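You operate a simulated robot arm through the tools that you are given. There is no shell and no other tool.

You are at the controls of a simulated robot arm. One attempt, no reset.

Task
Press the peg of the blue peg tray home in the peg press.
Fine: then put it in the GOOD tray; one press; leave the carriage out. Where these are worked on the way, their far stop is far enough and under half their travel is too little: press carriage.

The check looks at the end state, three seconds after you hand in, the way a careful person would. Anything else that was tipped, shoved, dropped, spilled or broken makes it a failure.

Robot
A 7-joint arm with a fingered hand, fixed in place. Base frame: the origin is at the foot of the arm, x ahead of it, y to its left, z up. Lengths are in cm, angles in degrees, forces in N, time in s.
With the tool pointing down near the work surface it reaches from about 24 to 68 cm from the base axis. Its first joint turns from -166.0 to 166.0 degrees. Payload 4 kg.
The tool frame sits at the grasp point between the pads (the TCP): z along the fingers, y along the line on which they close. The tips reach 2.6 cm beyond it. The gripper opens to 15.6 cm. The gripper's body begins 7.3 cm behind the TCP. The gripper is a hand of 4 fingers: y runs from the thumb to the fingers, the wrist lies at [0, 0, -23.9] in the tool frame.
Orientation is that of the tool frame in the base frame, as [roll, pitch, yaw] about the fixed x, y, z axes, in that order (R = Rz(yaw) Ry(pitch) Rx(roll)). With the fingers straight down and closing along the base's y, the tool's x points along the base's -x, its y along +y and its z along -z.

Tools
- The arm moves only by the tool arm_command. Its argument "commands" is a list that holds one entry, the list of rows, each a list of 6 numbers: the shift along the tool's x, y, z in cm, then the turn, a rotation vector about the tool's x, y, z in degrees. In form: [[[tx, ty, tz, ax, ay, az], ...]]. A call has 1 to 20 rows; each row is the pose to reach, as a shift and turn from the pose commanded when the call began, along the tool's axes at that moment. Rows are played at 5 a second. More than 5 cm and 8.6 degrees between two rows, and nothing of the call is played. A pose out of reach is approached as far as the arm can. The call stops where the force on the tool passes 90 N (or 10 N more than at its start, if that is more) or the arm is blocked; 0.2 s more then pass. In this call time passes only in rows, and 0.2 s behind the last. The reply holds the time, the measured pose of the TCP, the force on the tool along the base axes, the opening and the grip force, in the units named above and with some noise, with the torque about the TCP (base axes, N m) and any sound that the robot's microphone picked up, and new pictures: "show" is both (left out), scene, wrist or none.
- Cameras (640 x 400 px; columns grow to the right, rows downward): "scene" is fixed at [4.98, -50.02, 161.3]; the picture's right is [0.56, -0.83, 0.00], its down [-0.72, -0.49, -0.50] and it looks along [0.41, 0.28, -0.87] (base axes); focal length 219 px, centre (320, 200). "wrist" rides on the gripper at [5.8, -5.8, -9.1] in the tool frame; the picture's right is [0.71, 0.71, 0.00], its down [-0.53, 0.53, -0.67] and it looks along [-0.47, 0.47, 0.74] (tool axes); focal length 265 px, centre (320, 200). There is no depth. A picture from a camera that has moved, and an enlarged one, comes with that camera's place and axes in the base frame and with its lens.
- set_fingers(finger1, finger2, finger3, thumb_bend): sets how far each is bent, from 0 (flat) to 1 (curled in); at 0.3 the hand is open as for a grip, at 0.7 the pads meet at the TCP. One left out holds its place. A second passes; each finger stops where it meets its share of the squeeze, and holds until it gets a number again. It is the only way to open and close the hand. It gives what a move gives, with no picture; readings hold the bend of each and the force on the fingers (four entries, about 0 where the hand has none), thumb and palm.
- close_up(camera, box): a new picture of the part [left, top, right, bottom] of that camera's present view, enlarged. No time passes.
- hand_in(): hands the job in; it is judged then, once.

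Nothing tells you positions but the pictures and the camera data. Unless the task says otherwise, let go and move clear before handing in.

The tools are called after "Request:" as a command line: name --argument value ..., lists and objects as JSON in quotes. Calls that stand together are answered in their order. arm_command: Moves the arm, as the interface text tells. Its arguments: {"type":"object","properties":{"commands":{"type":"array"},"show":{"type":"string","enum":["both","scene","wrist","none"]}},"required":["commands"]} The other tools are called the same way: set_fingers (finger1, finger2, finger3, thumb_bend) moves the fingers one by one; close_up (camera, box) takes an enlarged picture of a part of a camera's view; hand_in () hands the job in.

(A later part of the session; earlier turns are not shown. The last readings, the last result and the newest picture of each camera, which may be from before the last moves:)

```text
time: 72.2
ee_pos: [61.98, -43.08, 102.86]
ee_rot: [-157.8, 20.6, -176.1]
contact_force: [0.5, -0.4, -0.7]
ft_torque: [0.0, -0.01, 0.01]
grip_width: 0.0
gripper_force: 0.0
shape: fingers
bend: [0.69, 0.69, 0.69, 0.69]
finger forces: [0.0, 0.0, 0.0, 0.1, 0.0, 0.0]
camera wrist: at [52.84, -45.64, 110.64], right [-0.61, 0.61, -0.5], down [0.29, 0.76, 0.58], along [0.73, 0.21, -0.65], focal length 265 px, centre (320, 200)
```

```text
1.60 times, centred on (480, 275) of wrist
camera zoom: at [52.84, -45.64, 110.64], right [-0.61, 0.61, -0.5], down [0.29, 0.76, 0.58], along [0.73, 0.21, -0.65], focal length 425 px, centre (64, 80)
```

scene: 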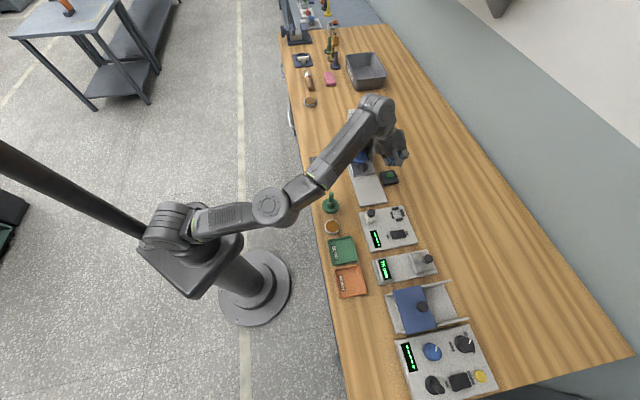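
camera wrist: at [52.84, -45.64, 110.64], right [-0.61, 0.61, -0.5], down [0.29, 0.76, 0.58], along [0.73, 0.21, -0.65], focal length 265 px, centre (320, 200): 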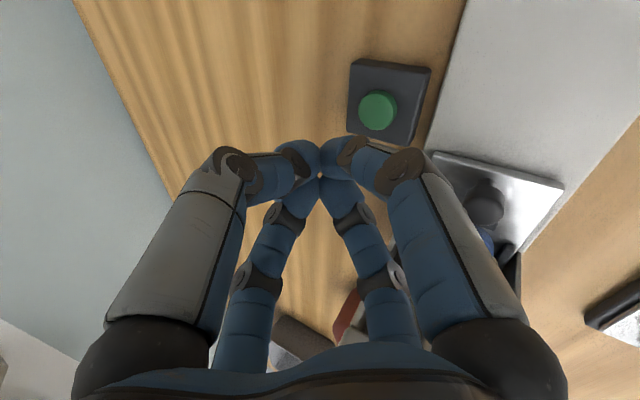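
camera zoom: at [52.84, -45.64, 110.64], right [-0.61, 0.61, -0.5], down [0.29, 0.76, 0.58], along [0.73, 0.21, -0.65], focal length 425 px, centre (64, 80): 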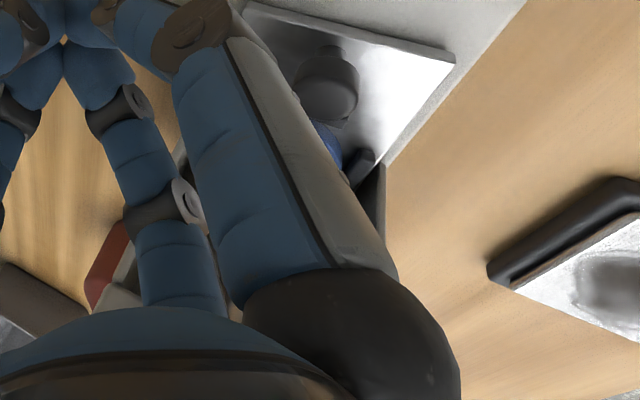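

I need a clear look at the peg. I'll go back to the front of the press.

Request:
arm_command --commands '[[[1.64, 0.11, -1.6, -2, 2, 0], [3.28, 0.22, -3, -4, 4, 0], [4.92, 0.33, -4, -6, 6, 0], [6.56, 0.45, -5, -8, 8, 0], [8.2, 0.56, -5.88, -9.9, 9.9, 0], [8.2, 0.56, -5.88, -9.9, 9.9, 0]]]'

Request:
close_up --camera "scene" --box '[335, 100, 415, 210]'

Request:
close_up --camera "wrist" --box '[240, 80, 440, 300]'

```text
time: 73.6
ee_pos: [52.25, -40.99, 104.89]
ee_rot: [-168.7, 11.0, -179.0]
contact_force: [-0.3, 0.2, -0.1]
ft_torque: [-0.02, 0.01, 0.02]
grip_width: 0.0
gripper_force: 0.0
shape: fingers
bend: [0.69, 0.69, 0.69, 0.69]
finger forces: [0.0, 0.1, 0.1, 0.0, 0.1, 0.0]
camera wrist: at [44.66, -45.02, 113.53], right [-0.68, 0.68, -0.27], down [0.4, 0.65, 0.64], along [0.62, 0.33, -0.72], focal length 265 px, centre (320, 200)
```

scene: 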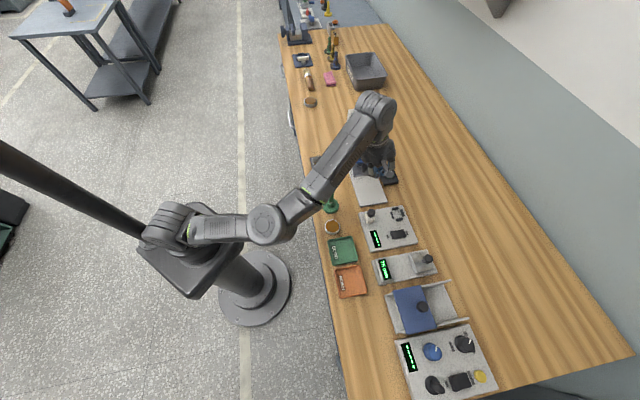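
wrist: 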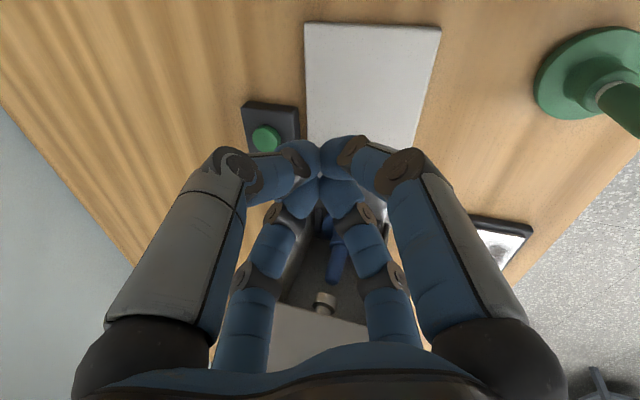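

```text
3.64 times, centred on (375, 155) of scene
camera zoom: at [4.98, -50.02, 161.3], right [0.56, -0.83, 0.0], down [-0.72, -0.49, -0.5], along [0.41, 0.28, -0.87], focal length 797 px, centre (120, 364)
```

zoom: 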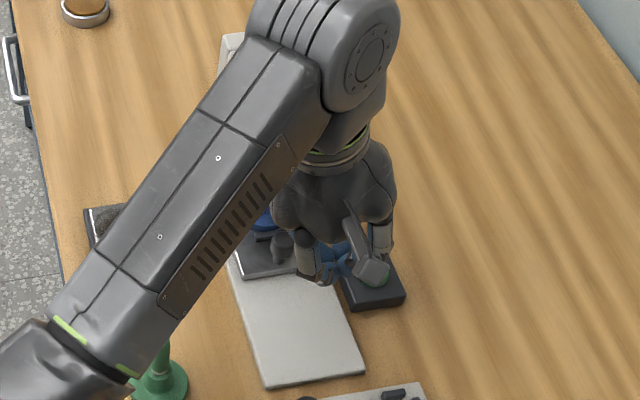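

```text
1.82 times, centred on (340, 190) of wrist
camera zoom: at [44.66, -45.02, 113.53], right [-0.68, 0.68, -0.27], down [0.4, 0.65, 0.64], along [0.62, 0.33, -0.72], focal length 483 px, centre (284, 218)
```

zoom: 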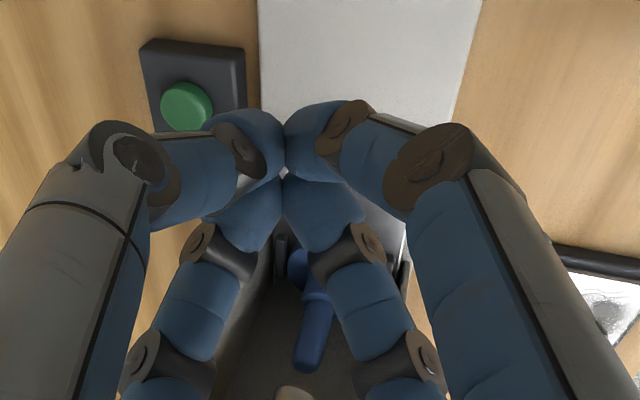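

Request:
close_up --camera "wrist" --box '[290, 200, 370, 320]'

```text
3.33 times, centred on (330, 260) of wrist
camera zoom: at [44.66, -45.02, 113.53], right [-0.68, 0.68, -0.27], down [0.4, 0.65, 0.64], along [0.62, 0.33, -0.72], focal length 885 px, centre (287, 0)
```

zoom: 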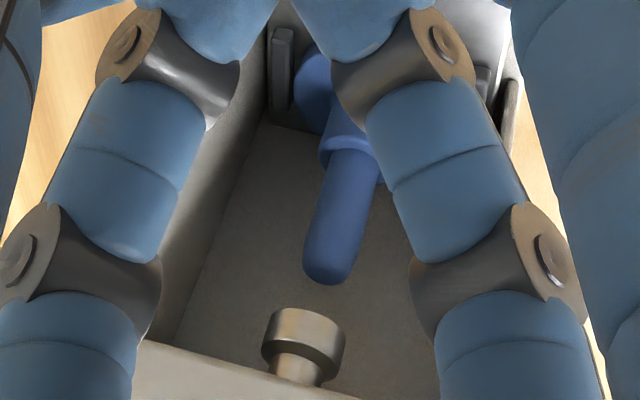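

The metal band has vanished, so the peg is pressed home and the ram is back up. Next I'll fetch the carriage out: open the fingers slightly and line up on the knob again, tilted.

Request:
arm_command --commands '[[[-0.65, 1.68, 0.29, -3.5, -3.5, 0], [-1.3, 3.36, 0.58, -7.07, -7.07, 0], [-1.95, 5.05, 0.86, -10.6, -10.6, 0], [-2.6, 6.73, 1.15, -14.14, -14.14, 0], [-2.6, 6.73, 1.15, -14.14, -14.14, 0]]]' --show "none"

Request:
set_fingers --finger1 0.59 --finger2 0.59 --finger3 0.59 --thumb_bend 0.59

Request:
close_up --camera "wrist" --box '[220, 0, 420, 200]'

Request:
close_up --camera "wrist" --box '[280, 0, 380, 100]'

```text
time: 74.8
ee_pos: [55.18, -34.61, 103.07]
ee_rot: [177.4, 25.2, -177.8]
contact_force: [-0.2, -0.2, 0.4]
ft_torque: [-0.01, -0.01, 0.0]
grip_width: 0.0
gripper_force: 0.1
shape: fingers
bend: [0.69, 0.69, 0.69, 0.69]
finger forces: [0.0, 0.0, 0.0, 0.0, 0.1, 0.1]
```

```text
time: 75.8
ee_pos: [55.18, -34.64, 103.03]
ee_rot: [177.6, 25.2, -177.8]
contact_force: [-0.1, 0.2, -0.1]
ft_torque: [0.01, 0.0, 0.03]
grip_width: 2.51
gripper_force: 0.1
shape: fingers
bend: [0.59, 0.59, 0.59, 0.59]
finger forces: [0.1, 0.1, 0.0, 0.0, 0.1, 0.0]
```

```text
2.00 times, centred on (320, 100) of wrist
camera zoom: at [46.31, -41.1, 108.41], right [-0.68, 0.68, -0.27], down [0.16, 0.5, 0.85], along [0.72, 0.53, -0.45], focal length 531 px, centre (320, 400)
```

zoom: 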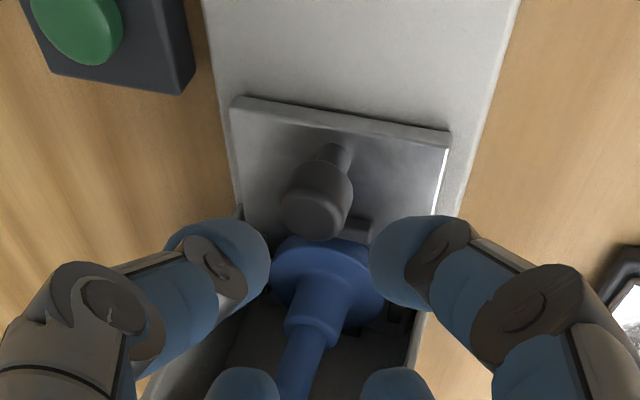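

```text
4.00 times, centred on (330, 50) of wrist
camera zoom: at [46.31, -41.1, 108.41], right [-0.68, 0.68, -0.27], down [0.16, 0.5, 0.85], along [0.72, 0.53, -0.45], focal length 1062 px, centre (280, 800)
```

zoom: 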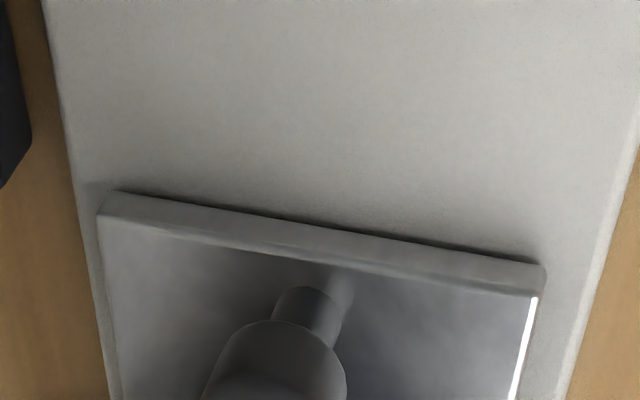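

The knob is straight ahead along the tool axis. I'll advance around it.

Request:
arm_command --commands '[[[0, 0, 2.5, 0, 0, 0], [0, 0, 5, 0, 0, 0], [0, 0, 7, 0, 0, 0], [0, 0, 8, 0, 0, 0]]]' --show "none"

Request:
close_up --camera "wrist" --box '[220, 50, 420, 250]'

```text
time: 76.8
ee_pos: [58.51, -34.19, 95.6]
ee_rot: [177.5, 25.1, -177.7]
contact_force: [0.5, 0.2, -0.8]
ft_torque: [0.0, 0.0, -0.01]
grip_width: 2.5
gripper_force: 0.2
shape: fingers
bend: [0.59, 0.59, 0.59, 0.59]
finger forces: [0.0, 0.0, 0.1, 0.0, 0.0, 0.1]
```

```text
2.00 times, centred on (320, 150) of wrist
camera zoom: at [49.7, -40.62, 101.12], right [-0.68, 0.68, -0.27], down [0.16, 0.5, 0.85], along [0.72, 0.53, -0.45], focal length 531 px, centre (320, 300)
```

zoom: 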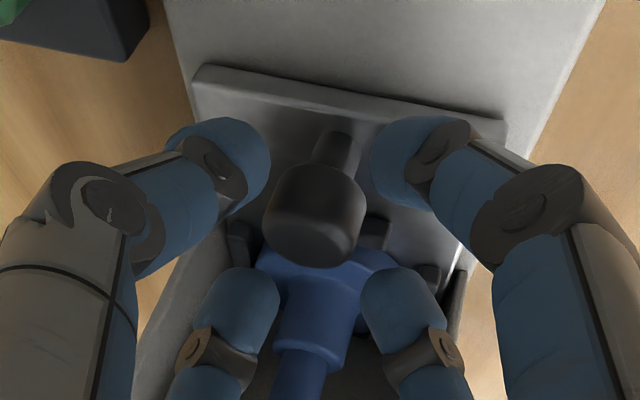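

Request:
arm_command --commands '[[[0, 0, 0.6, 0, 0, 0], [0, 0, 1.2, 0, 0, 0]]]' --show "none"

Request:
set_fingers --finger1 0.66 --finger2 0.66 --finger3 0.66 --thumb_bend 0.66

Request:
close_up --camera "wrist" --box '[220, 50, 420, 250]'

```text
time: 77.4
ee_pos: [58.97, -34.11, 94.71]
ee_rot: [177.5, 25.0, -177.7]
contact_force: [0.3, 0.6, -1.8]
ft_torque: [0.0, 0.0, -0.02]
grip_width: 2.51
gripper_force: 0.0
shape: fingers
bend: [0.59, 0.59, 0.59, 0.59]
finger forces: [0.0, 0.1, 0.1, 0.1, 0.0, 0.0]
```

```text
time: 78.4
ee_pos: [59.01, -34.03, 94.61]
ee_rot: [177.6, 25.0, -177.8]
contact_force: [-0.1, -3.9, -2.2]
ft_torque: [-0.09, 0.02, -0.03]
grip_width: 1.53
gripper_force: 5.0
shape: fingers
bend: [0.63, 0.65, 0.63, 0.64]
finger forces: [2.9, 0.9, 2.1, 0.1, 4.2, 0.0]
```

```text
2.00 times, centred on (320, 150) of wrist
camera zoom: at [50.17, -40.59, 100.07], right [-0.68, 0.68, -0.27], down [0.16, 0.5, 0.85], along [0.72, 0.53, -0.45], focal length 531 px, centre (320, 300)
```

zoom: 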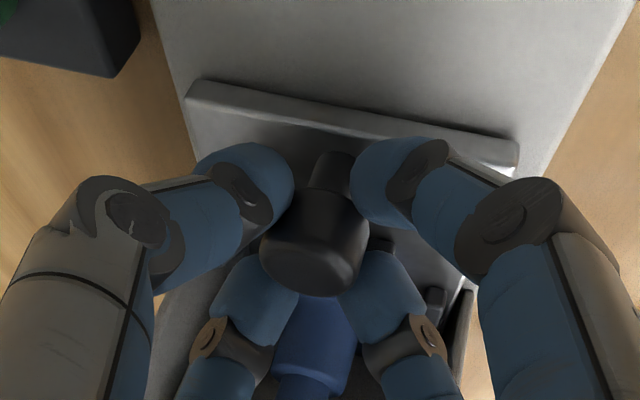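

Knob gripped by all four fingers. I'll pull the carriage out.

Request:
arm_command --commands '[[[0.33, -0.33, -0.17, 0, 0, 0], [0.8, -0.8, -0.41, 0, 0, 0], [1.46, -1.46, -0.75, 0, 0, 0], [2.13, -2.13, -1.09, 0, 0, 0], [2.79, -2.79, -1.44, 0, 0, 0], [3.46, -3.46, -1.78, 0, 0, 0]]]' --show "none"

Request:
close_up --camera "wrist" --box '[220, 50, 420, 250]'

```text
time: 79.8
ee_pos: [55.3, -37.68, 94.7]
ee_rot: [177.4, 25.1, -177.8]
contact_force: [1.2, 0.0, 0.4]
ft_torque: [-0.01, 0.02, 0.0]
grip_width: 1.42
gripper_force: 4.9
shape: fingers
bend: [0.63, 0.64, 0.63, 0.64]
finger forces: [2.9, 1.6, 2.6, 0.1, 2.9, 0.1]
```

```text
2.00 times, centred on (320, 150) of wrist
camera zoom: at [46.54, -44.24, 100.06], right [-0.68, 0.68, -0.27], down [0.16, 0.5, 0.85], along [0.71, 0.53, -0.45], focal length 531 px, centre (320, 300)
```

zoom: 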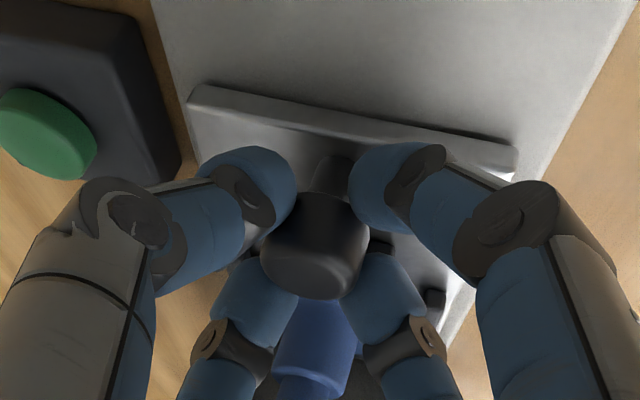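

Request:
arm_command --commands '[[[0.67, -0.67, -0.34, 0, 0, 0], [1.33, -1.33, -0.68, 0, 0, 0], [2.0, -2.0, -1.03, 0, 0, 0], [2.66, -2.66, -1.37, 0, 0, 0], [3.33, -3.33, -1.71, 0, 0, 0], [3.86, -3.86, -1.98, 0, 0, 0]]]' --show "none"

Request:
arm_command --commands '[[[0.13, -0.13, -0.07, 0, 0, 0], [0.27, -0.27, -0.14, 0, 0, 0], [0.4, -0.4, -0.2, 0, 0, 0]]]'

Request:
close_up --camera "wrist" --box '[220, 50, 420, 250]'

```text
time: 81.2
ee_pos: [51.19, -41.84, 94.6]
ee_rot: [177.6, 25.0, -177.7]
contact_force: [-1.0, -2.6, -1.8]
ft_torque: [-0.05, 0.08, -0.01]
grip_width: 1.41
gripper_force: 5.3
shape: fingers
bend: [0.63, 0.64, 0.63, 0.64]
finger forces: [3.3, 1.3, 2.3, 0.1, 3.6, 0.0]
```

```text
time: 82.0
ee_pos: [50.92, -42.15, 94.72]
ee_rot: [177.4, 25.1, -177.8]
contact_force: [6.0, 3.7, -2.4]
ft_torque: [0.07, -0.08, 0.04]
grip_width: 1.2
gripper_force: 4.8
shape: fingers
bend: [0.64, 0.64, 0.63, 0.65]
finger forces: [1.2, 2.2, 4.1, 0.0, 1.6, 0.1]
camera wrist: at [42.06, -48.68, 100.08], right [-0.68, 0.68, -0.27], down [0.16, 0.5, 0.85], along [0.71, 0.53, -0.45], focal length 265 px, centre (320, 200)
```

scene: 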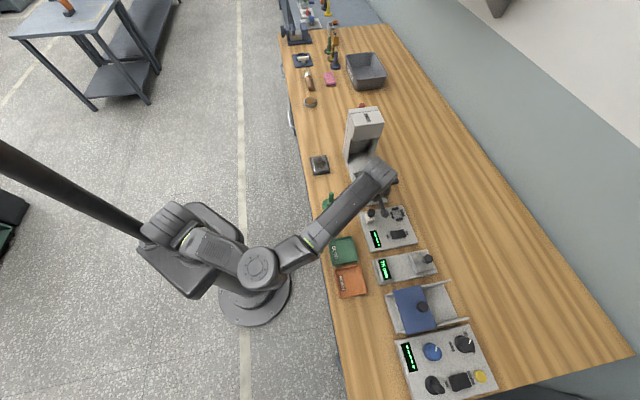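
wrist: 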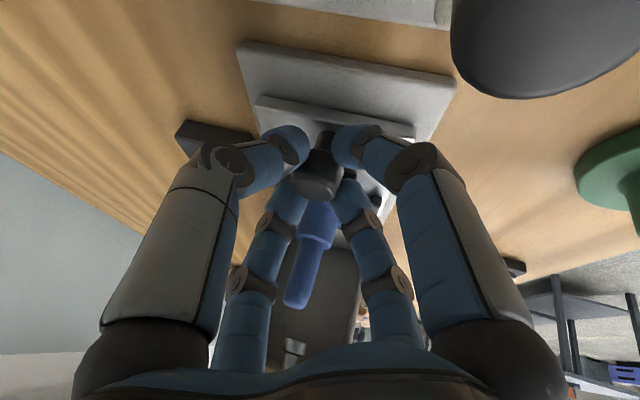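

```text
2.00 times, centred on (320, 150) of wrist
camera zoom: at [42.06, -48.68, 100.08], right [-0.68, 0.68, -0.27], down [0.16, 0.5, 0.85], along [0.71, 0.53, -0.45], focal length 531 px, centre (320, 300)
```

zoom: 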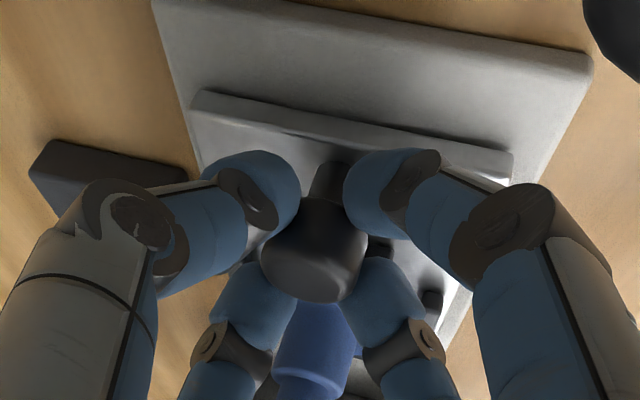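

The pull met the out stop (about 7 N). I'll release the knob and retreat.

Request:
set_fingers --finger1 0.6 --finger2 0.58 --finger3 0.58 --thumb_bend 0.59

Request:
arm_command --commands '[[[0, 0, -1.5, 0, 0, 0], [0, 0, -3.5, 0, 0, 0], [0, 0, -6, 0, 0, 0], [0, 0, -9, 0, 0, 0], [0, 0, -12, 0, 0, 0], [0, 0, -13, 0, 0, 0]]]'

Request:
close_up --camera "scene" --box '[340, 140, 410, 220]'

Request:
close_up --camera "wrist" --box '[220, 0, 420, 200]'

```text
time: 83.0
ee_pos: [50.87, -42.14, 94.69]
ee_rot: [177.5, 25.2, -177.8]
contact_force: [-0.3, 0.2, 0.4]
ft_torque: [-0.01, -0.01, 0.0]
grip_width: 2.41
gripper_force: 0.0
shape: fingers
bend: [0.6, 0.57, 0.57, 0.59]
finger forces: [0.1, 0.1, 0.2, 0.1, 0.0, 0.0]
```

```text
time: 84.4
ee_pos: [45.32, -43.08, 106.25]
ee_rot: [177.4, 25.2, -177.8]
contact_force: [0.3, 0.5, -1.1]
ft_torque: [-0.01, 0.02, 0.01]
grip_width: 2.41
gripper_force: 0.1
shape: fingers
bend: [0.6, 0.57, 0.57, 0.59]
finger forces: [0.0, 0.0, 0.0, 0.0, 0.0, 0.0]
camera wrist: at [36.48, -49.56, 111.8], right [-0.68, 0.68, -0.27], down [0.16, 0.5, 0.85], along [0.71, 0.53, -0.45], focal length 265 px, centre (320, 200)
```

scene: 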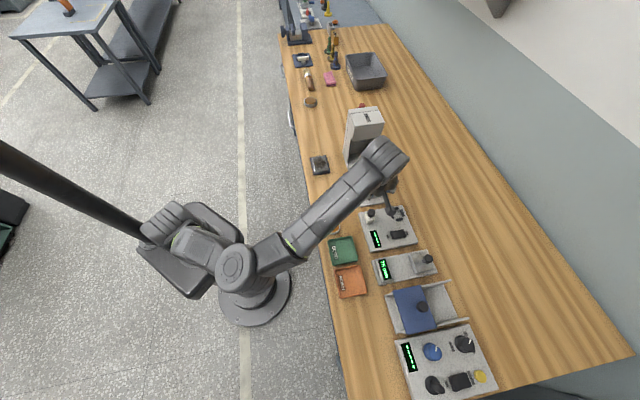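
wrist: 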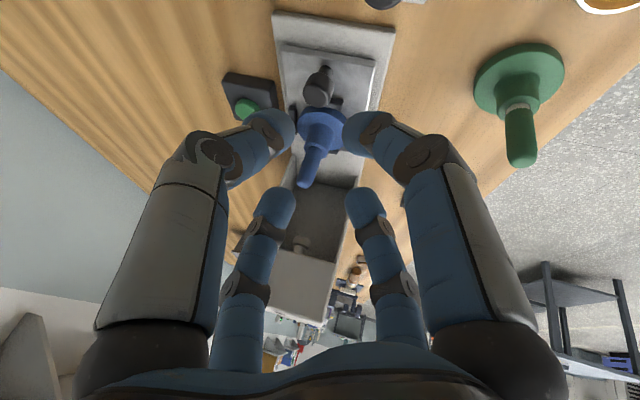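

```text
5.00 times, centred on (375, 180) of scene
camera zoom: at [4.98, -50.02, 161.3], right [0.56, -0.83, 0.0], down [-0.72, -0.49, -0.5], along [0.41, 0.28, -0.87], focal length 1096 px, centre (45, 300)
```

zoom: 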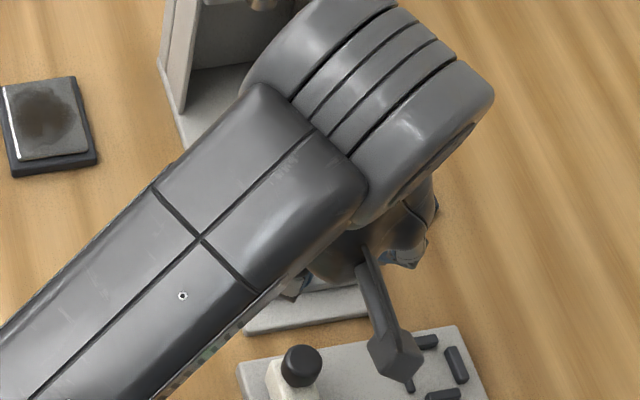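

```text
2.00 times, centred on (320, 100) of wrist
camera zoom: at [36.48, -49.56, 111.8], right [-0.68, 0.68, -0.27], down [0.16, 0.5, 0.85], along [0.71, 0.53, -0.45], focal length 531 px, centre (320, 400)
```

zoom: 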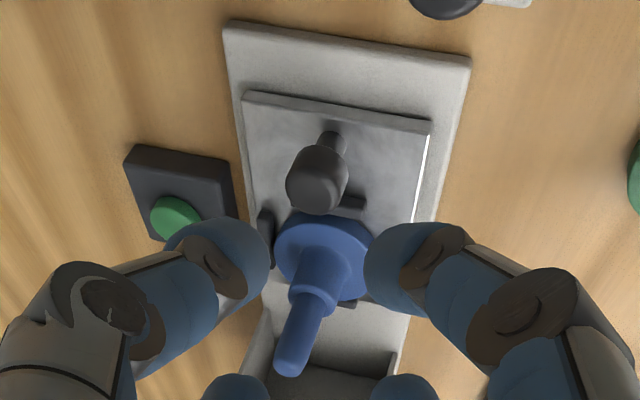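

The carriage is out with the tray still seated. Now I'll level the hand to a slight outward tilt of 8° and go above the tray to pick it up.

Request:
arm_command --commands '[[[0, 0, 0, 3.5, 3.5, 0], [0, 0, 0, 7.07, 7.07, 0], [0, 0, 0, 10.6, 10.6, 0], [0, 0, 0, 14.14, 14.14, 0]]]' --show "none"

Request:
arm_command --commands '[[[-2.0, 1.4, 0, -1.1, 1.1, 0], [-4.0, 2.8, 0.1, -2.2, 2.2, 0], [-6.1, 4.2, 0.2, -3.3, 3.3, 0], [-8.1, 5.6, 0.3, -4.4, 4.4, 0], [-10.1, 7.0, 0.36, -5.54, 5.54, 0], [-10.1, 7.0, 0.36, -5.54, 5.54, 0]]]'

Request:
set_fingers --finger1 0.5 --finger2 0.5 --finger3 0.5 --thumb_bend 0.5

Request:
close_up --camera "wrist" --box '[220, 0, 420, 200]'

Request:
close_up --camera "scene" --box '[340, 140, 410, 220]'

```text
time: 85.4
ee_pos: [45.41, -43.23, 106.27]
ee_rot: [-168.7, 10.9, -178.9]
contact_force: [0.8, -0.7, -0.1]
ft_torque: [0.0, 0.01, 0.02]
grip_width: 2.39
gripper_force: 0.0
shape: fingers
bend: [0.6, 0.57, 0.57, 0.59]
finger forces: [0.0, 0.0, 0.0, 0.1, 0.0, 0.0]
```

```text
time: 86.8
ee_pos: [55.41, -35.95, 106.62]
ee_rot: [-174.3, 5.6, -179.8]
contact_force: [0.0, 0.0, -0.2]
ft_torque: [0.01, 0.01, 0.03]
grip_width: 2.39
gripper_force: 0.0
shape: fingers
bend: [0.6, 0.57, 0.57, 0.59]
finger forces: [0.0, 0.0, 0.1, 0.0, 0.1, 0.0]
camera wrist: at [48.7, -40.86, 115.59], right [-0.7, 0.7, -0.14], down [0.46, 0.59, 0.66], along [0.55, 0.4, -0.74], focal length 265 px, centre (320, 200)
```

scene: 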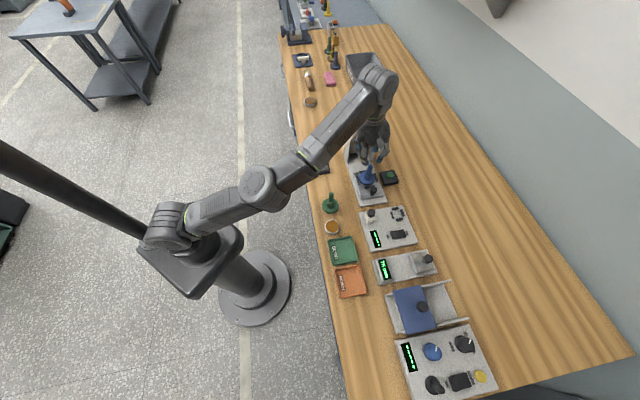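
wrist: 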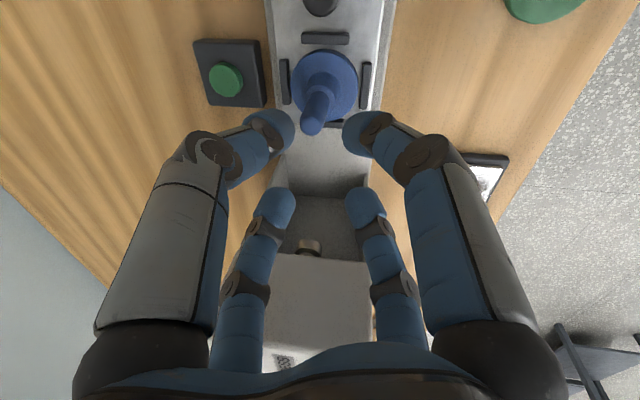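

```text
time: 87.8
ee_pos: [55.52, -36.05, 106.64]
ee_rot: [-174.3, 5.6, -179.8]
contact_force: [0.6, -0.1, -0.5]
ft_torque: [0.02, 0.03, 0.0]
grip_width: 5.07
gripper_force: 0.0
shape: fingers
bend: [0.5, 0.5, 0.5, 0.5]
finger forces: [0.1, 0.0, 0.0, 0.0, 0.1, 0.0]
```

```text
2.00 times, centred on (320, 100) of wrist
camera zoom: at [48.67, -40.88, 115.59], right [-0.7, 0.7, -0.14], down [0.46, 0.59, 0.66], along [0.55, 0.4, -0.74], focal length 531 px, centre (320, 400)
```

zoom: 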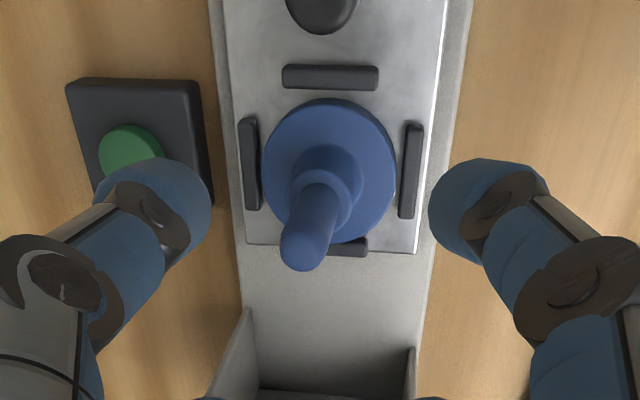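

```text
5.00 times, centred on (375, 180) of scene
camera zoom: at [4.98, -50.02, 161.3], right [0.56, -0.83, 0.0], down [-0.72, -0.49, -0.5], along [0.41, 0.28, -0.87], focal length 1096 px, centre (45, 300)
```

zoom: 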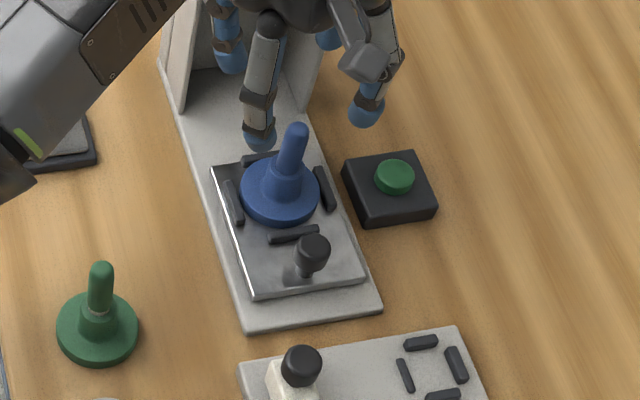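

The blue peg is now flush with its collar (no band), unlike the green one. I'll descend along the tool axis around it.

Request:
arm_command --commands '[[[0.13, 0.13, 2.5, 0, 0, 0], [0.13, 0.13, 5, 0, 0, 0], [0.13, 0.13, 7.5, 0, 0, 0], [0.13, 0.13, 9.5, 0, 0, 0], [0.13, 0.13, 9.5, 0, 0, 0]]]' --show "none"

Request:
close_up --camera "wrist" --box '[200, 50, 440, 250]'

```text
time: 89.0
ee_pos: [56.23, -36.83, 97.06]
ee_rot: [-174.2, 5.6, -179.8]
contact_force: [-0.6, 0.2, 0.3]
ft_torque: [-0.03, 0.0, 0.0]
grip_width: 5.06
gripper_force: 0.2
shape: fingers
bend: [0.5, 0.5, 0.5, 0.5]
finger forces: [0.0, 0.0, 0.0, 0.0, 0.1, 0.1]
```

```text
2.00 times, centred on (320, 150) of wrist
camera zoom: at [49.52, -41.71, 106.1], right [-0.7, 0.7, -0.14], down [0.46, 0.59, 0.66], along [0.55, 0.4, -0.74], focal length 531 px, centre (320, 300)
```

zoom: 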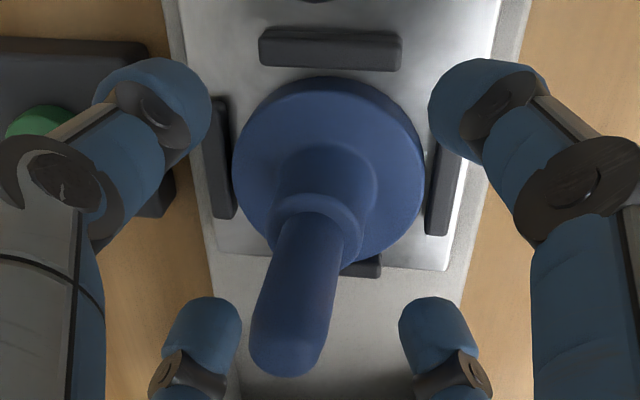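

Request:
arm_command --commands '[[[0, 0, 1, 0, 0, 0], [0, 0, 2, 0, 0, 0], [0, 0, 2.3, 0, 0, 0]]]' --show "none"

Request:
set_fingers --finger1 0.6 --finger2 0.6 --finger3 0.6 --thumb_bend 0.6

Request:
set_fingers --finger1 0.7 --finger2 0.7 --finger3 0.7 --thumb_bend 0.7

Request:
close_up --camera "wrist" --box '[200, 50, 440, 250]'

```text
time: 89.8
ee_pos: [56.55, -37.0, 94.89]
ee_rot: [-174.3, 5.6, -179.8]
contact_force: [-0.7, 0.4, -0.5]
ft_torque: [-0.01, 0.02, 0.04]
grip_width: 5.06
gripper_force: 0.1
shape: fingers
bend: [0.5, 0.5, 0.5, 0.5]
finger forces: [0.0, 0.1, 0.1, 0.0, 0.1, 0.0]
```

```text
time: 90.8
ee_pos: [56.39, -37.09, 94.99]
ee_rot: [-174.3, 5.6, -179.9]
contact_force: [-1.2, 1.3, -0.1]
ft_torque: [0.07, 0.04, 0.01]
grip_width: 2.48
gripper_force: 1.0
shape: fingers
bend: [0.59, 0.58, 0.6, 0.6]
finger forces: [0.9, 1.3, 0.0, 0.0, 0.0, 0.0]
```

```text
time: 91.8
ee_pos: [56.63, -37.05, 94.96]
ee_rot: [-174.3, 5.7, -179.8]
contact_force: [1.2, -0.5, 6.2]
ft_torque: [0.07, 0.05, -0.01]
grip_width: 1.98
gripper_force: 14.3
shape: fingers
bend: [0.59, 0.59, 0.63, 0.65]
finger forces: [5.7, 6.9, 6.5, 0.0, 9.1, 0.1]
```

```text
2.00 times, centred on (320, 150) of wrist
camera zoom: at [49.72, -41.94, 103.9], right [-0.7, 0.7, -0.14], down [0.46, 0.59, 0.66], along [0.55, 0.4, -0.74], focal length 531 px, centre (320, 300)
```

zoom: 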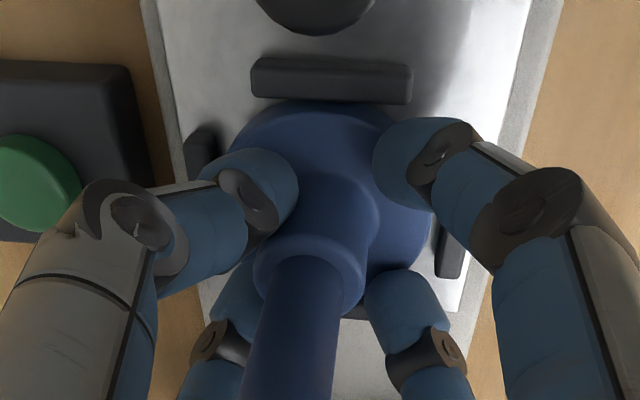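

The two lower fingers are catching on the collar's foot. I'll open, rise half a centimetre, and grip again.

Request:
set_fingers --finger1 0.54 --finger2 0.54 --finger3 0.54 --thumb_bend 0.54

Request:
arm_command --commands '[[[0, 0, -0.3, 0, 0, 0], [0.05, 0.05, -0.6, 0, 0, 0]]]' --show "none"

Request:
set_fingers --finger1 0.61 --finger2 0.61 --finger3 0.61 --thumb_bend 0.61

Request:
close_up --camera "wrist" --box '[200, 50, 440, 250]'

```text
time: 92.8
ee_pos: [56.44, -37.05, 94.93]
ee_rot: [-174.3, 5.7, -179.8]
contact_force: [0.7, 0.4, 0.1]
ft_torque: [0.01, -0.03, -0.01]
grip_width: 3.96
gripper_force: 0.2
shape: fingers
bend: [0.54, 0.54, 0.54, 0.54]
finger forces: [0.0, 0.1, 0.1, 0.0, 0.1, 0.0]
```

```text
time: 93.4
ee_pos: [56.33, -37.08, 95.59]
ee_rot: [-174.3, 5.5, -179.8]
contact_force: [0.5, -0.6, -0.2]
ft_torque: [-0.02, -0.02, -0.04]
grip_width: 3.94
gripper_force: 0.0
shape: fingers
bend: [0.54, 0.54, 0.54, 0.54]
finger forces: [0.0, 0.0, 0.0, 0.0, 0.0, 0.1]
```

```text
time: 94.4
ee_pos: [56.44, -37.07, 95.58]
ee_rot: [-174.3, 5.6, -179.8]
contact_force: [0.2, 0.6, 0.2]
ft_torque: [0.01, -0.02, 0.0]
grip_width: 2.1
gripper_force: 0.1
shape: fingers
bend: [0.61, 0.61, 0.61, 0.61]
finger forces: [0.0, 0.0, 0.1, 0.1, 0.0, 0.1]
```

```text
2.00 times, centred on (320, 150) of wrist
camera zoom: at [49.63, -41.83, 104.44], right [-0.7, 0.7, -0.14], down [0.46, 0.59, 0.66], along [0.55, 0.4, -0.74], focal length 531 px, centre (320, 300)
```

zoom: 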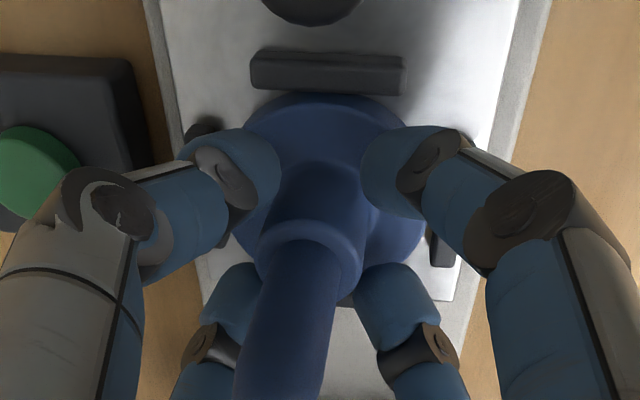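

Request:
set_fingers --finger1 0.7 --finger2 0.7 --finger3 0.7 --thumb_bend 0.7

Request:
close_up --camera "wrist" --box '[200, 50, 440, 250]'

```text
time: 95.4
ee_pos: [56.46, -37.0, 95.54]
ee_rot: [-174.4, 5.6, -179.7]
contact_force: [-0.1, -0.4, -0.5]
ft_torque: [-0.03, 0.0, -0.02]
grip_width: 1.18
gripper_force: 12.9
shape: fingers
bend: [0.64, 0.63, 0.64, 0.65]
finger forces: [5.4, 6.3, 5.8, 0.0, 7.8, 0.0]
```

```text
2.00 times, centred on (320, 150) of wrist
camera zoom: at [49.63, -41.83, 104.44], right [-0.7, 0.7, -0.14], down [0.46, 0.59, 0.66], along [0.55, 0.4, -0.74], focal length 531 px, centre (320, 300)
```

zoom: 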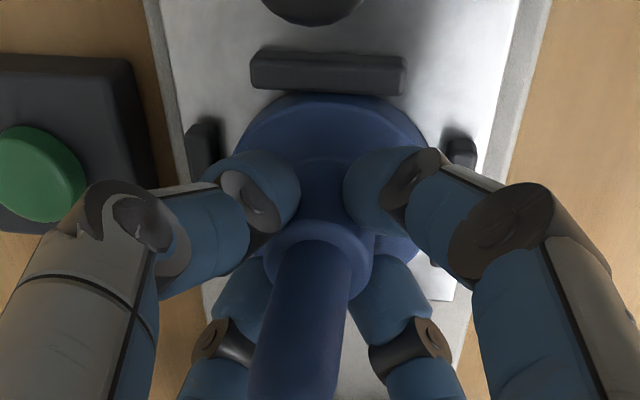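

A balanced four-finger grip. I'll lift straight up out of the nest.

Request:
arm_command --commands '[[[-0.05, -0.05, -0.5, 0, 0, 0], [-0.1, -0.1, -1, 0, 0, 0], [-0.2, -0.2, -2, 0, 0, 0], [0.3, 0.3, -3.6, 0, 0, 0], [0.9, 0.9, -5.2, 0, 0, 0], [0.9, 0.9, -5.2, 0, 0, 0]]]'

Request:
close_up --camera "scene" --box '[330, 140, 410, 210]'

```text
time: 96.8
ee_pos: [55.0, -35.59, 100.39]
ee_rot: [-174.4, 5.7, -179.8]
contact_force: [0.4, 0.0, -0.3]
ft_torque: [0.0, -0.02, -0.02]
grip_width: 1.18
gripper_force: 12.9
shape: fingers
bend: [0.64, 0.63, 0.64, 0.65]
finger forces: [5.3, 6.2, 5.8, 0.0, 7.5, 0.0]
camera wrist: at [48.22, -40.5, 109.42], right [-0.7, 0.7, -0.14], down [0.46, 0.59, 0.66], along [0.55, 0.4, -0.74], focal length 265 px, centre (320, 200)
```

scene: 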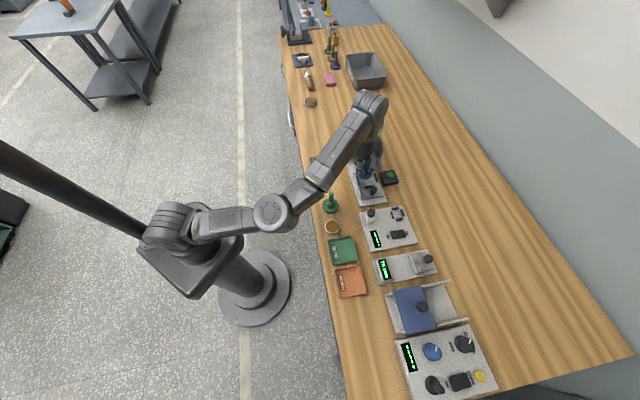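
wrist: 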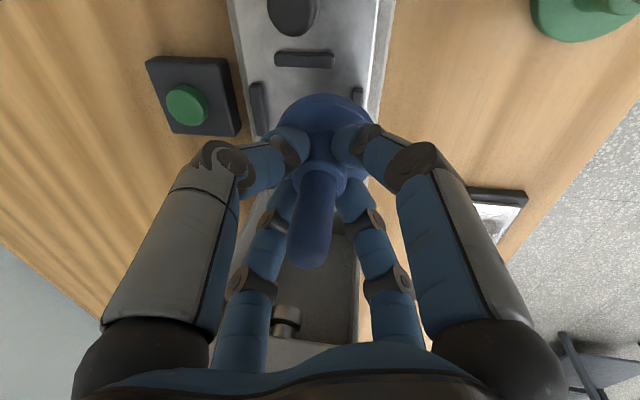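

```text
5.71 times, centred on (370, 175) of scene
camera zoom: at [4.98, -50.02, 161.3], right [0.56, -0.83, 0.0], down [-0.72, -0.49, -0.5], along [0.41, 0.28, -0.87], focal length 1253 px, centre (34, 343)
```

zoom: 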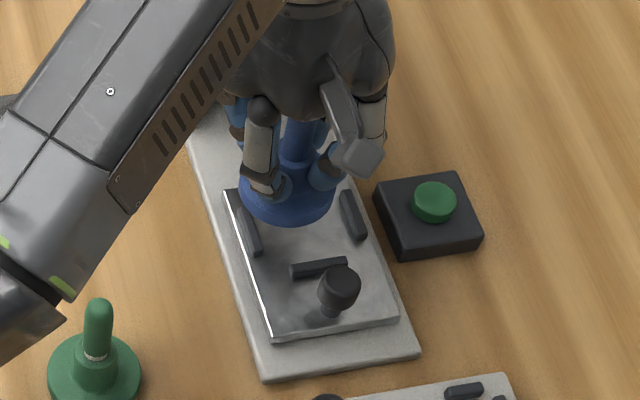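

The tray lifted cleanly and the carriage stays out. I'll rise well clear and carry it to above the GOOD tray.

Request:
arm_command --commands '[[[0.2, 0.2, -2.6, 0, 0, 0], [0.4, 0.4, -5.2, 0, 0, 0], [0.65, 0.65, -7.8, 0, 0, 0], [3.9, -0.6, -8, 0, 0, 0], [7.2, -1.9, -8.2, 0, 0, 0], [10.5, -3.1, -8.4, 0, 0, 0], [13.75, -4.4, -8.6, 0, 0, 0], [17.0, -5.7, -8.8, 0, 0, 0], [20.3, -6.9, -9, 0, 0, 0], [23.6, -8.2, -9.2, 0, 0, 0], [26.85, -9.45, -9.4, 0, 0, 0], [26.85, -9.45, -9.4, 0, 0, 0]]]'

Request:
close_up --camera "scene" --box '[310, 190, 400, 310]'

```text
time: 99.4
ee_pos: [27.32, -44.01, 108.13]
ee_rot: [-174.3, 5.6, -179.8]
contact_force: [0.6, -0.7, -0.2]
ft_torque: [0.02, 0.02, -0.01]
grip_width: 1.18
gripper_force: 12.4
shape: fingers
bend: [0.64, 0.63, 0.64, 0.65]
finger forces: [5.3, 6.0, 5.9, 0.0, 7.6, 0.0]
camera wrist: at [20.46, -48.9, 117.0], right [-0.7, 0.7, -0.14], down [0.46, 0.59, 0.66], along [0.55, 0.4, -0.74], focal length 265 px, centre (320, 200)
```

scene: 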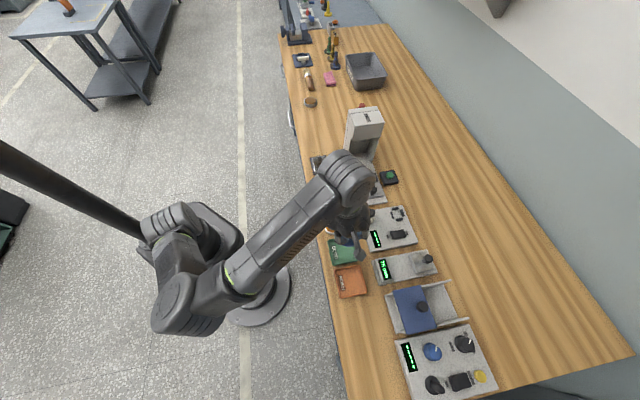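
wrist: 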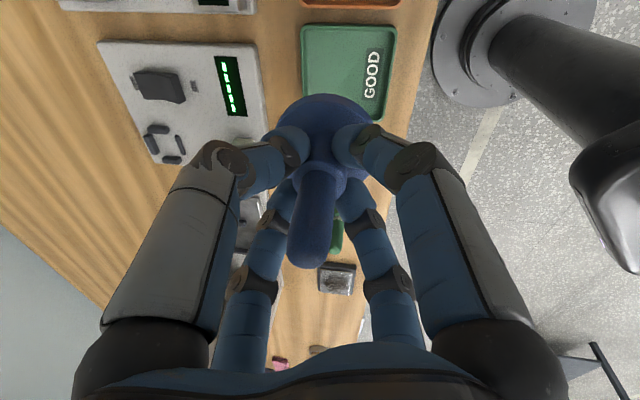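

```text
3.33 times, centred on (355, 250) of scene
camera zoom: at [4.98, -50.02, 161.3], right [0.56, -0.83, 0.0], down [-0.72, -0.49, -0.5], along [0.41, 0.28, -0.87], focal length 731 px, centre (203, 33)
```

zoom: 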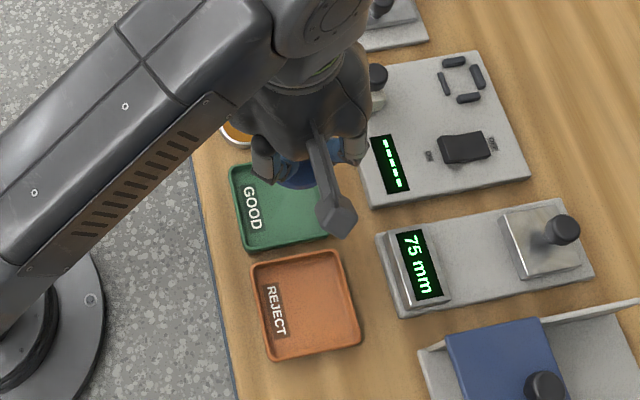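

I'm over the GOOD tray (centre about u −11.8, v 50.4). I'll lower part way and check alignment.

Request:
arm_command --commands '[[[0.3, 0.3, 2.6, 0, 0, 0], [0.6, 0.6, 5.2, 0, 0, 0], [0.89, 0.89, 7.9, 0, 0, 0], [0.89, 0.89, 7.9, 0, 0, 0]]]'

Request:
close_up --camera "wrist" --box '[220, 0, 440, 180]'

Request:
close_up --camera "scene" --box '[315, 220, 375, 280]'

```text
time: 100.4
ee_pos: [27.25, -44.09, 99.97]
ee_rot: [-174.2, 5.6, -179.9]
contact_force: [-0.2, -0.2, 0.0]
ft_torque: [-0.01, 0.04, 0.01]
grip_width: 1.19
gripper_force: 12.5
shape: fingers
bend: [0.64, 0.63, 0.64, 0.65]
finger forces: [5.2, 5.9, 5.8, 0.0, 7.4, 0.0]
camera wrist: at [20.47, -48.89, 108.98], right [-0.7, 0.7, -0.14], down [0.46, 0.59, 0.66], along [0.55, 0.4, -0.74], focal length 265 px, centre (320, 200)
```

scene: 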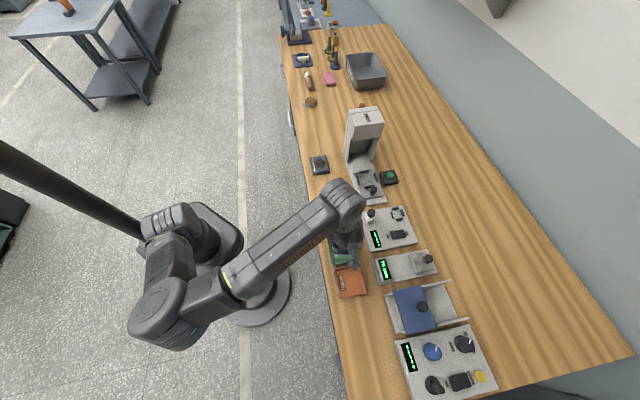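
wrist: 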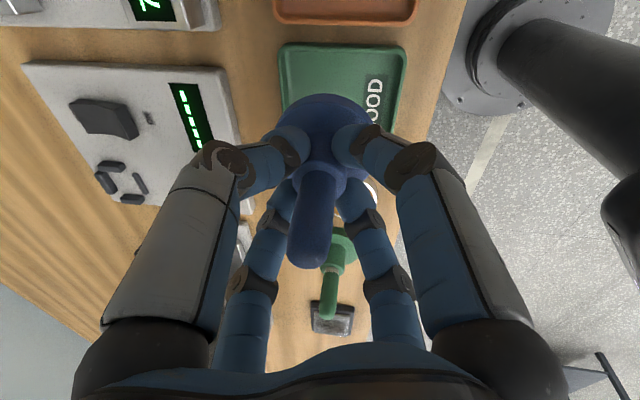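

```text
2.22 times, centred on (330, 90) of wrist
camera zoom: at [20.47, -48.89, 108.98], right [-0.7, 0.7, -0.14], down [0.46, 0.59, 0.66], along [0.55, 0.4, -0.74], focal length 590 px, centre (298, 444)
```

zoom: 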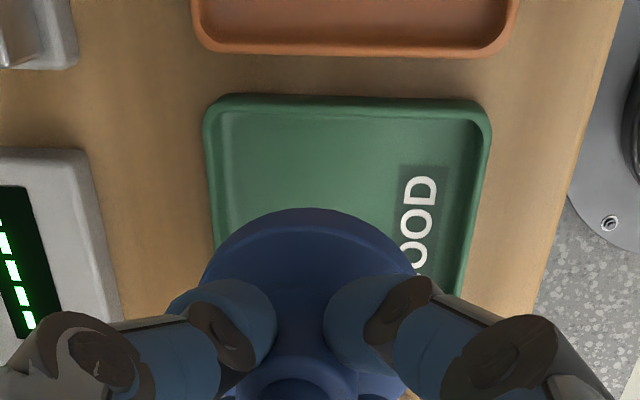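

```text
6.67 times, centred on (345, 250) of scene
camera zoom: at [4.98, -50.02, 161.3], right [0.56, -0.83, 0.0], down [-0.72, -0.49, -0.5], along [0.41, 0.28, -0.87], focal length 1462 px, centre (153, -133)
```

zoom: 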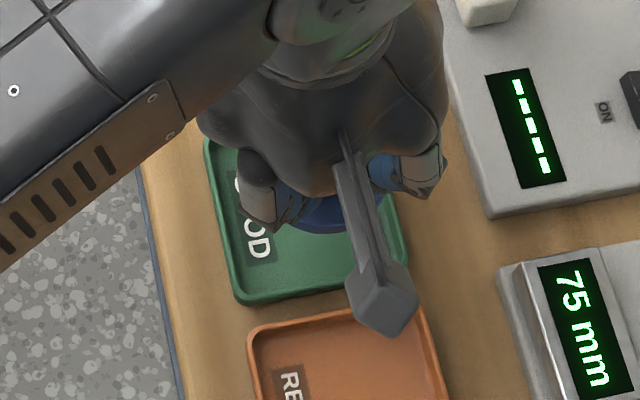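

The tray is about 0.35 cm off centre both ways; I'll correct that while lowering close to the GOOD tray floor.

Request:
arm_command --commands '[[[0.4, -0.1, 0.5, 0, 0, 0], [0.6, 0.1, 2, 0, 0, 0], [0.8, 0.3, 3.5, 0, 0, 0], [0.98, 0.49, 4.9, 0, 0, 0], [0.98, 0.49, 4.9, 0, 0, 0]]]' --show "none"

Request:
close_up --camera "wrist" --box '[220, 0, 440, 180]'

Request:
close_up --camera "scene" --box '[325, 230, 365, 270]'

```text
time: 101.6
ee_pos: [26.64, -44.15, 95.1]
ee_rot: [-174.3, 5.5, -179.9]
contact_force: [-0.5, 0.3, -0.4]
ft_torque: [0.02, -0.01, 0.01]
grip_width: 1.14
gripper_force: 12.2
shape: fingers
bend: [0.64, 0.63, 0.64, 0.65]
finger forces: [5.2, 6.1, 5.9, 0.0, 7.5, 0.0]
```

```text
2.22 times, centred on (330, 90) of wrist
camera zoom: at [19.92, -48.9, 104.02], right [-0.7, 0.7, -0.14], down [0.46, 0.59, 0.66], along [0.55, 0.4, -0.74], focal length 590 px, centre (298, 444)
```

zoom: 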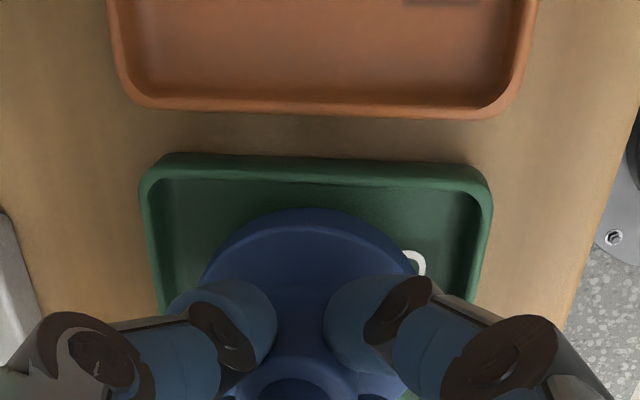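

```text
10.00 times, centred on (345, 250) of scene
camera zoom: at [4.98, -50.02, 161.3], right [0.56, -0.83, 0.0], down [-0.72, -0.49, -0.5], along [0.41, 0.28, -0.87], focal length 2193 px, centre (70, -300)
```

zoom: 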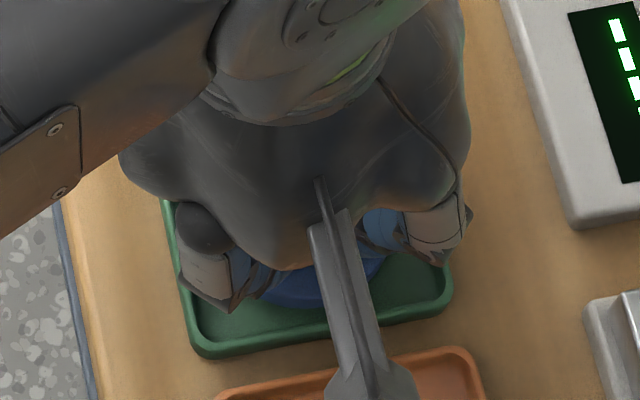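

Centred well. I'll lower in small steps until it touches the tray floor.

Request:
arm_command --commands '[[[-0.08, 0.12, 0.2, 0, 0, 0], [-0.05, 0.15, 0.45, 0, 0, 0], [-0.03, 0.18, 0.7, 0, 0, 0], [-0.02, 0.19, 0.9, 0, 0, 0]]]' --show "none"

Request:
close_up --camera "wrist" --box '[220, 0, 440, 180]'

```text
time: 102.6
ee_pos: [26.78, -43.89, 94.22]
ee_rot: [-174.3, 5.6, -179.8]
contact_force: [0.3, 0.1, -0.3]
ft_torque: [-0.05, 0.01, 0.0]
grip_width: 1.16
gripper_force: 12.6
shape: fingers
bend: [0.64, 0.63, 0.64, 0.65]
finger forces: [5.2, 5.9, 5.8, 0.0, 7.5, 0.0]
```

```text
2.22 times, centred on (330, 90) of wrist
camera zoom: at [20.03, -48.8, 103.1], right [-0.7, 0.7, -0.14], down [0.46, 0.59, 0.66], along [0.55, 0.4, -0.74], focal length 590 px, centre (298, 444)
```

zoom: 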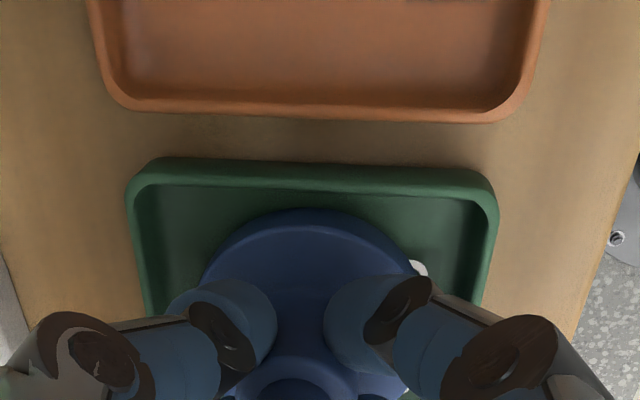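

Request:
arm_command --commands '[[[0.02, 0.02, 0.2, 0, 0, 0], [0.04, 0.04, 0.35, 0, 0, 0], [0.05, 0.05, 0.5, 0, 0, 0]]]' --show "none"

```text
time: 103.4
ee_pos: [26.77, -44.05, 93.67]
ee_rot: [-174.3, 5.6, -179.8]
contact_force: [-0.3, -0.9, 1.5]
ft_torque: [0.02, -0.01, -0.03]
grip_width: 1.17
gripper_force: 13.1
shape: fingers
bend: [0.64, 0.63, 0.64, 0.65]
finger forces: [5.4, 6.3, 6.0, 0.0, 8.0, 0.0]
```

Request:
arm_command --commands '[[[0.01, 0.01, 0.1, 0, 0, 0], [0.02, 0.02, 0.2, 0, 0, 0]]]' --show "none"

Request:
close_up --camera "wrist" --box '[220, 0, 440, 180]'

```text
time: 104.0
ee_pos: [26.88, -44.0, 93.58]
ee_rot: [-174.3, 5.7, -179.7]
contact_force: [-0.6, -0.5, 11.0]
ft_torque: [0.03, 0.02, 0.01]
grip_width: 1.16
gripper_force: 14.8
shape: fingers
bend: [0.64, 0.64, 0.64, 0.65]
finger forces: [6.6, 7.5, 6.1, 0.1, 9.3, 0.1]
```

```text
2.22 times, centred on (330, 90) of wrist
camera zoom: at [20.01, -48.82, 102.5], right [-0.7, 0.7, -0.14], down [0.46, 0.59, 0.66], along [0.55, 0.4, -0.74], focal length 590 px, centre (298, 444)
```

zoom: 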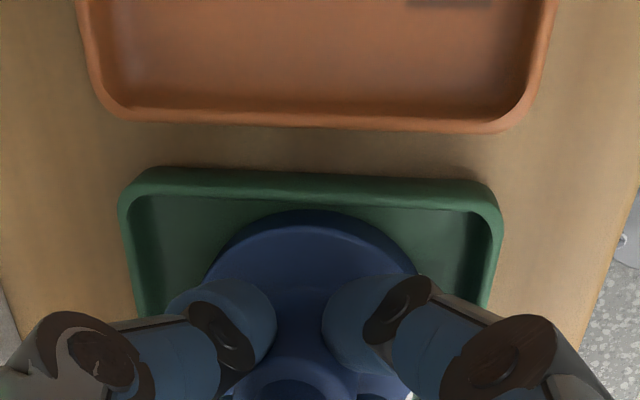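

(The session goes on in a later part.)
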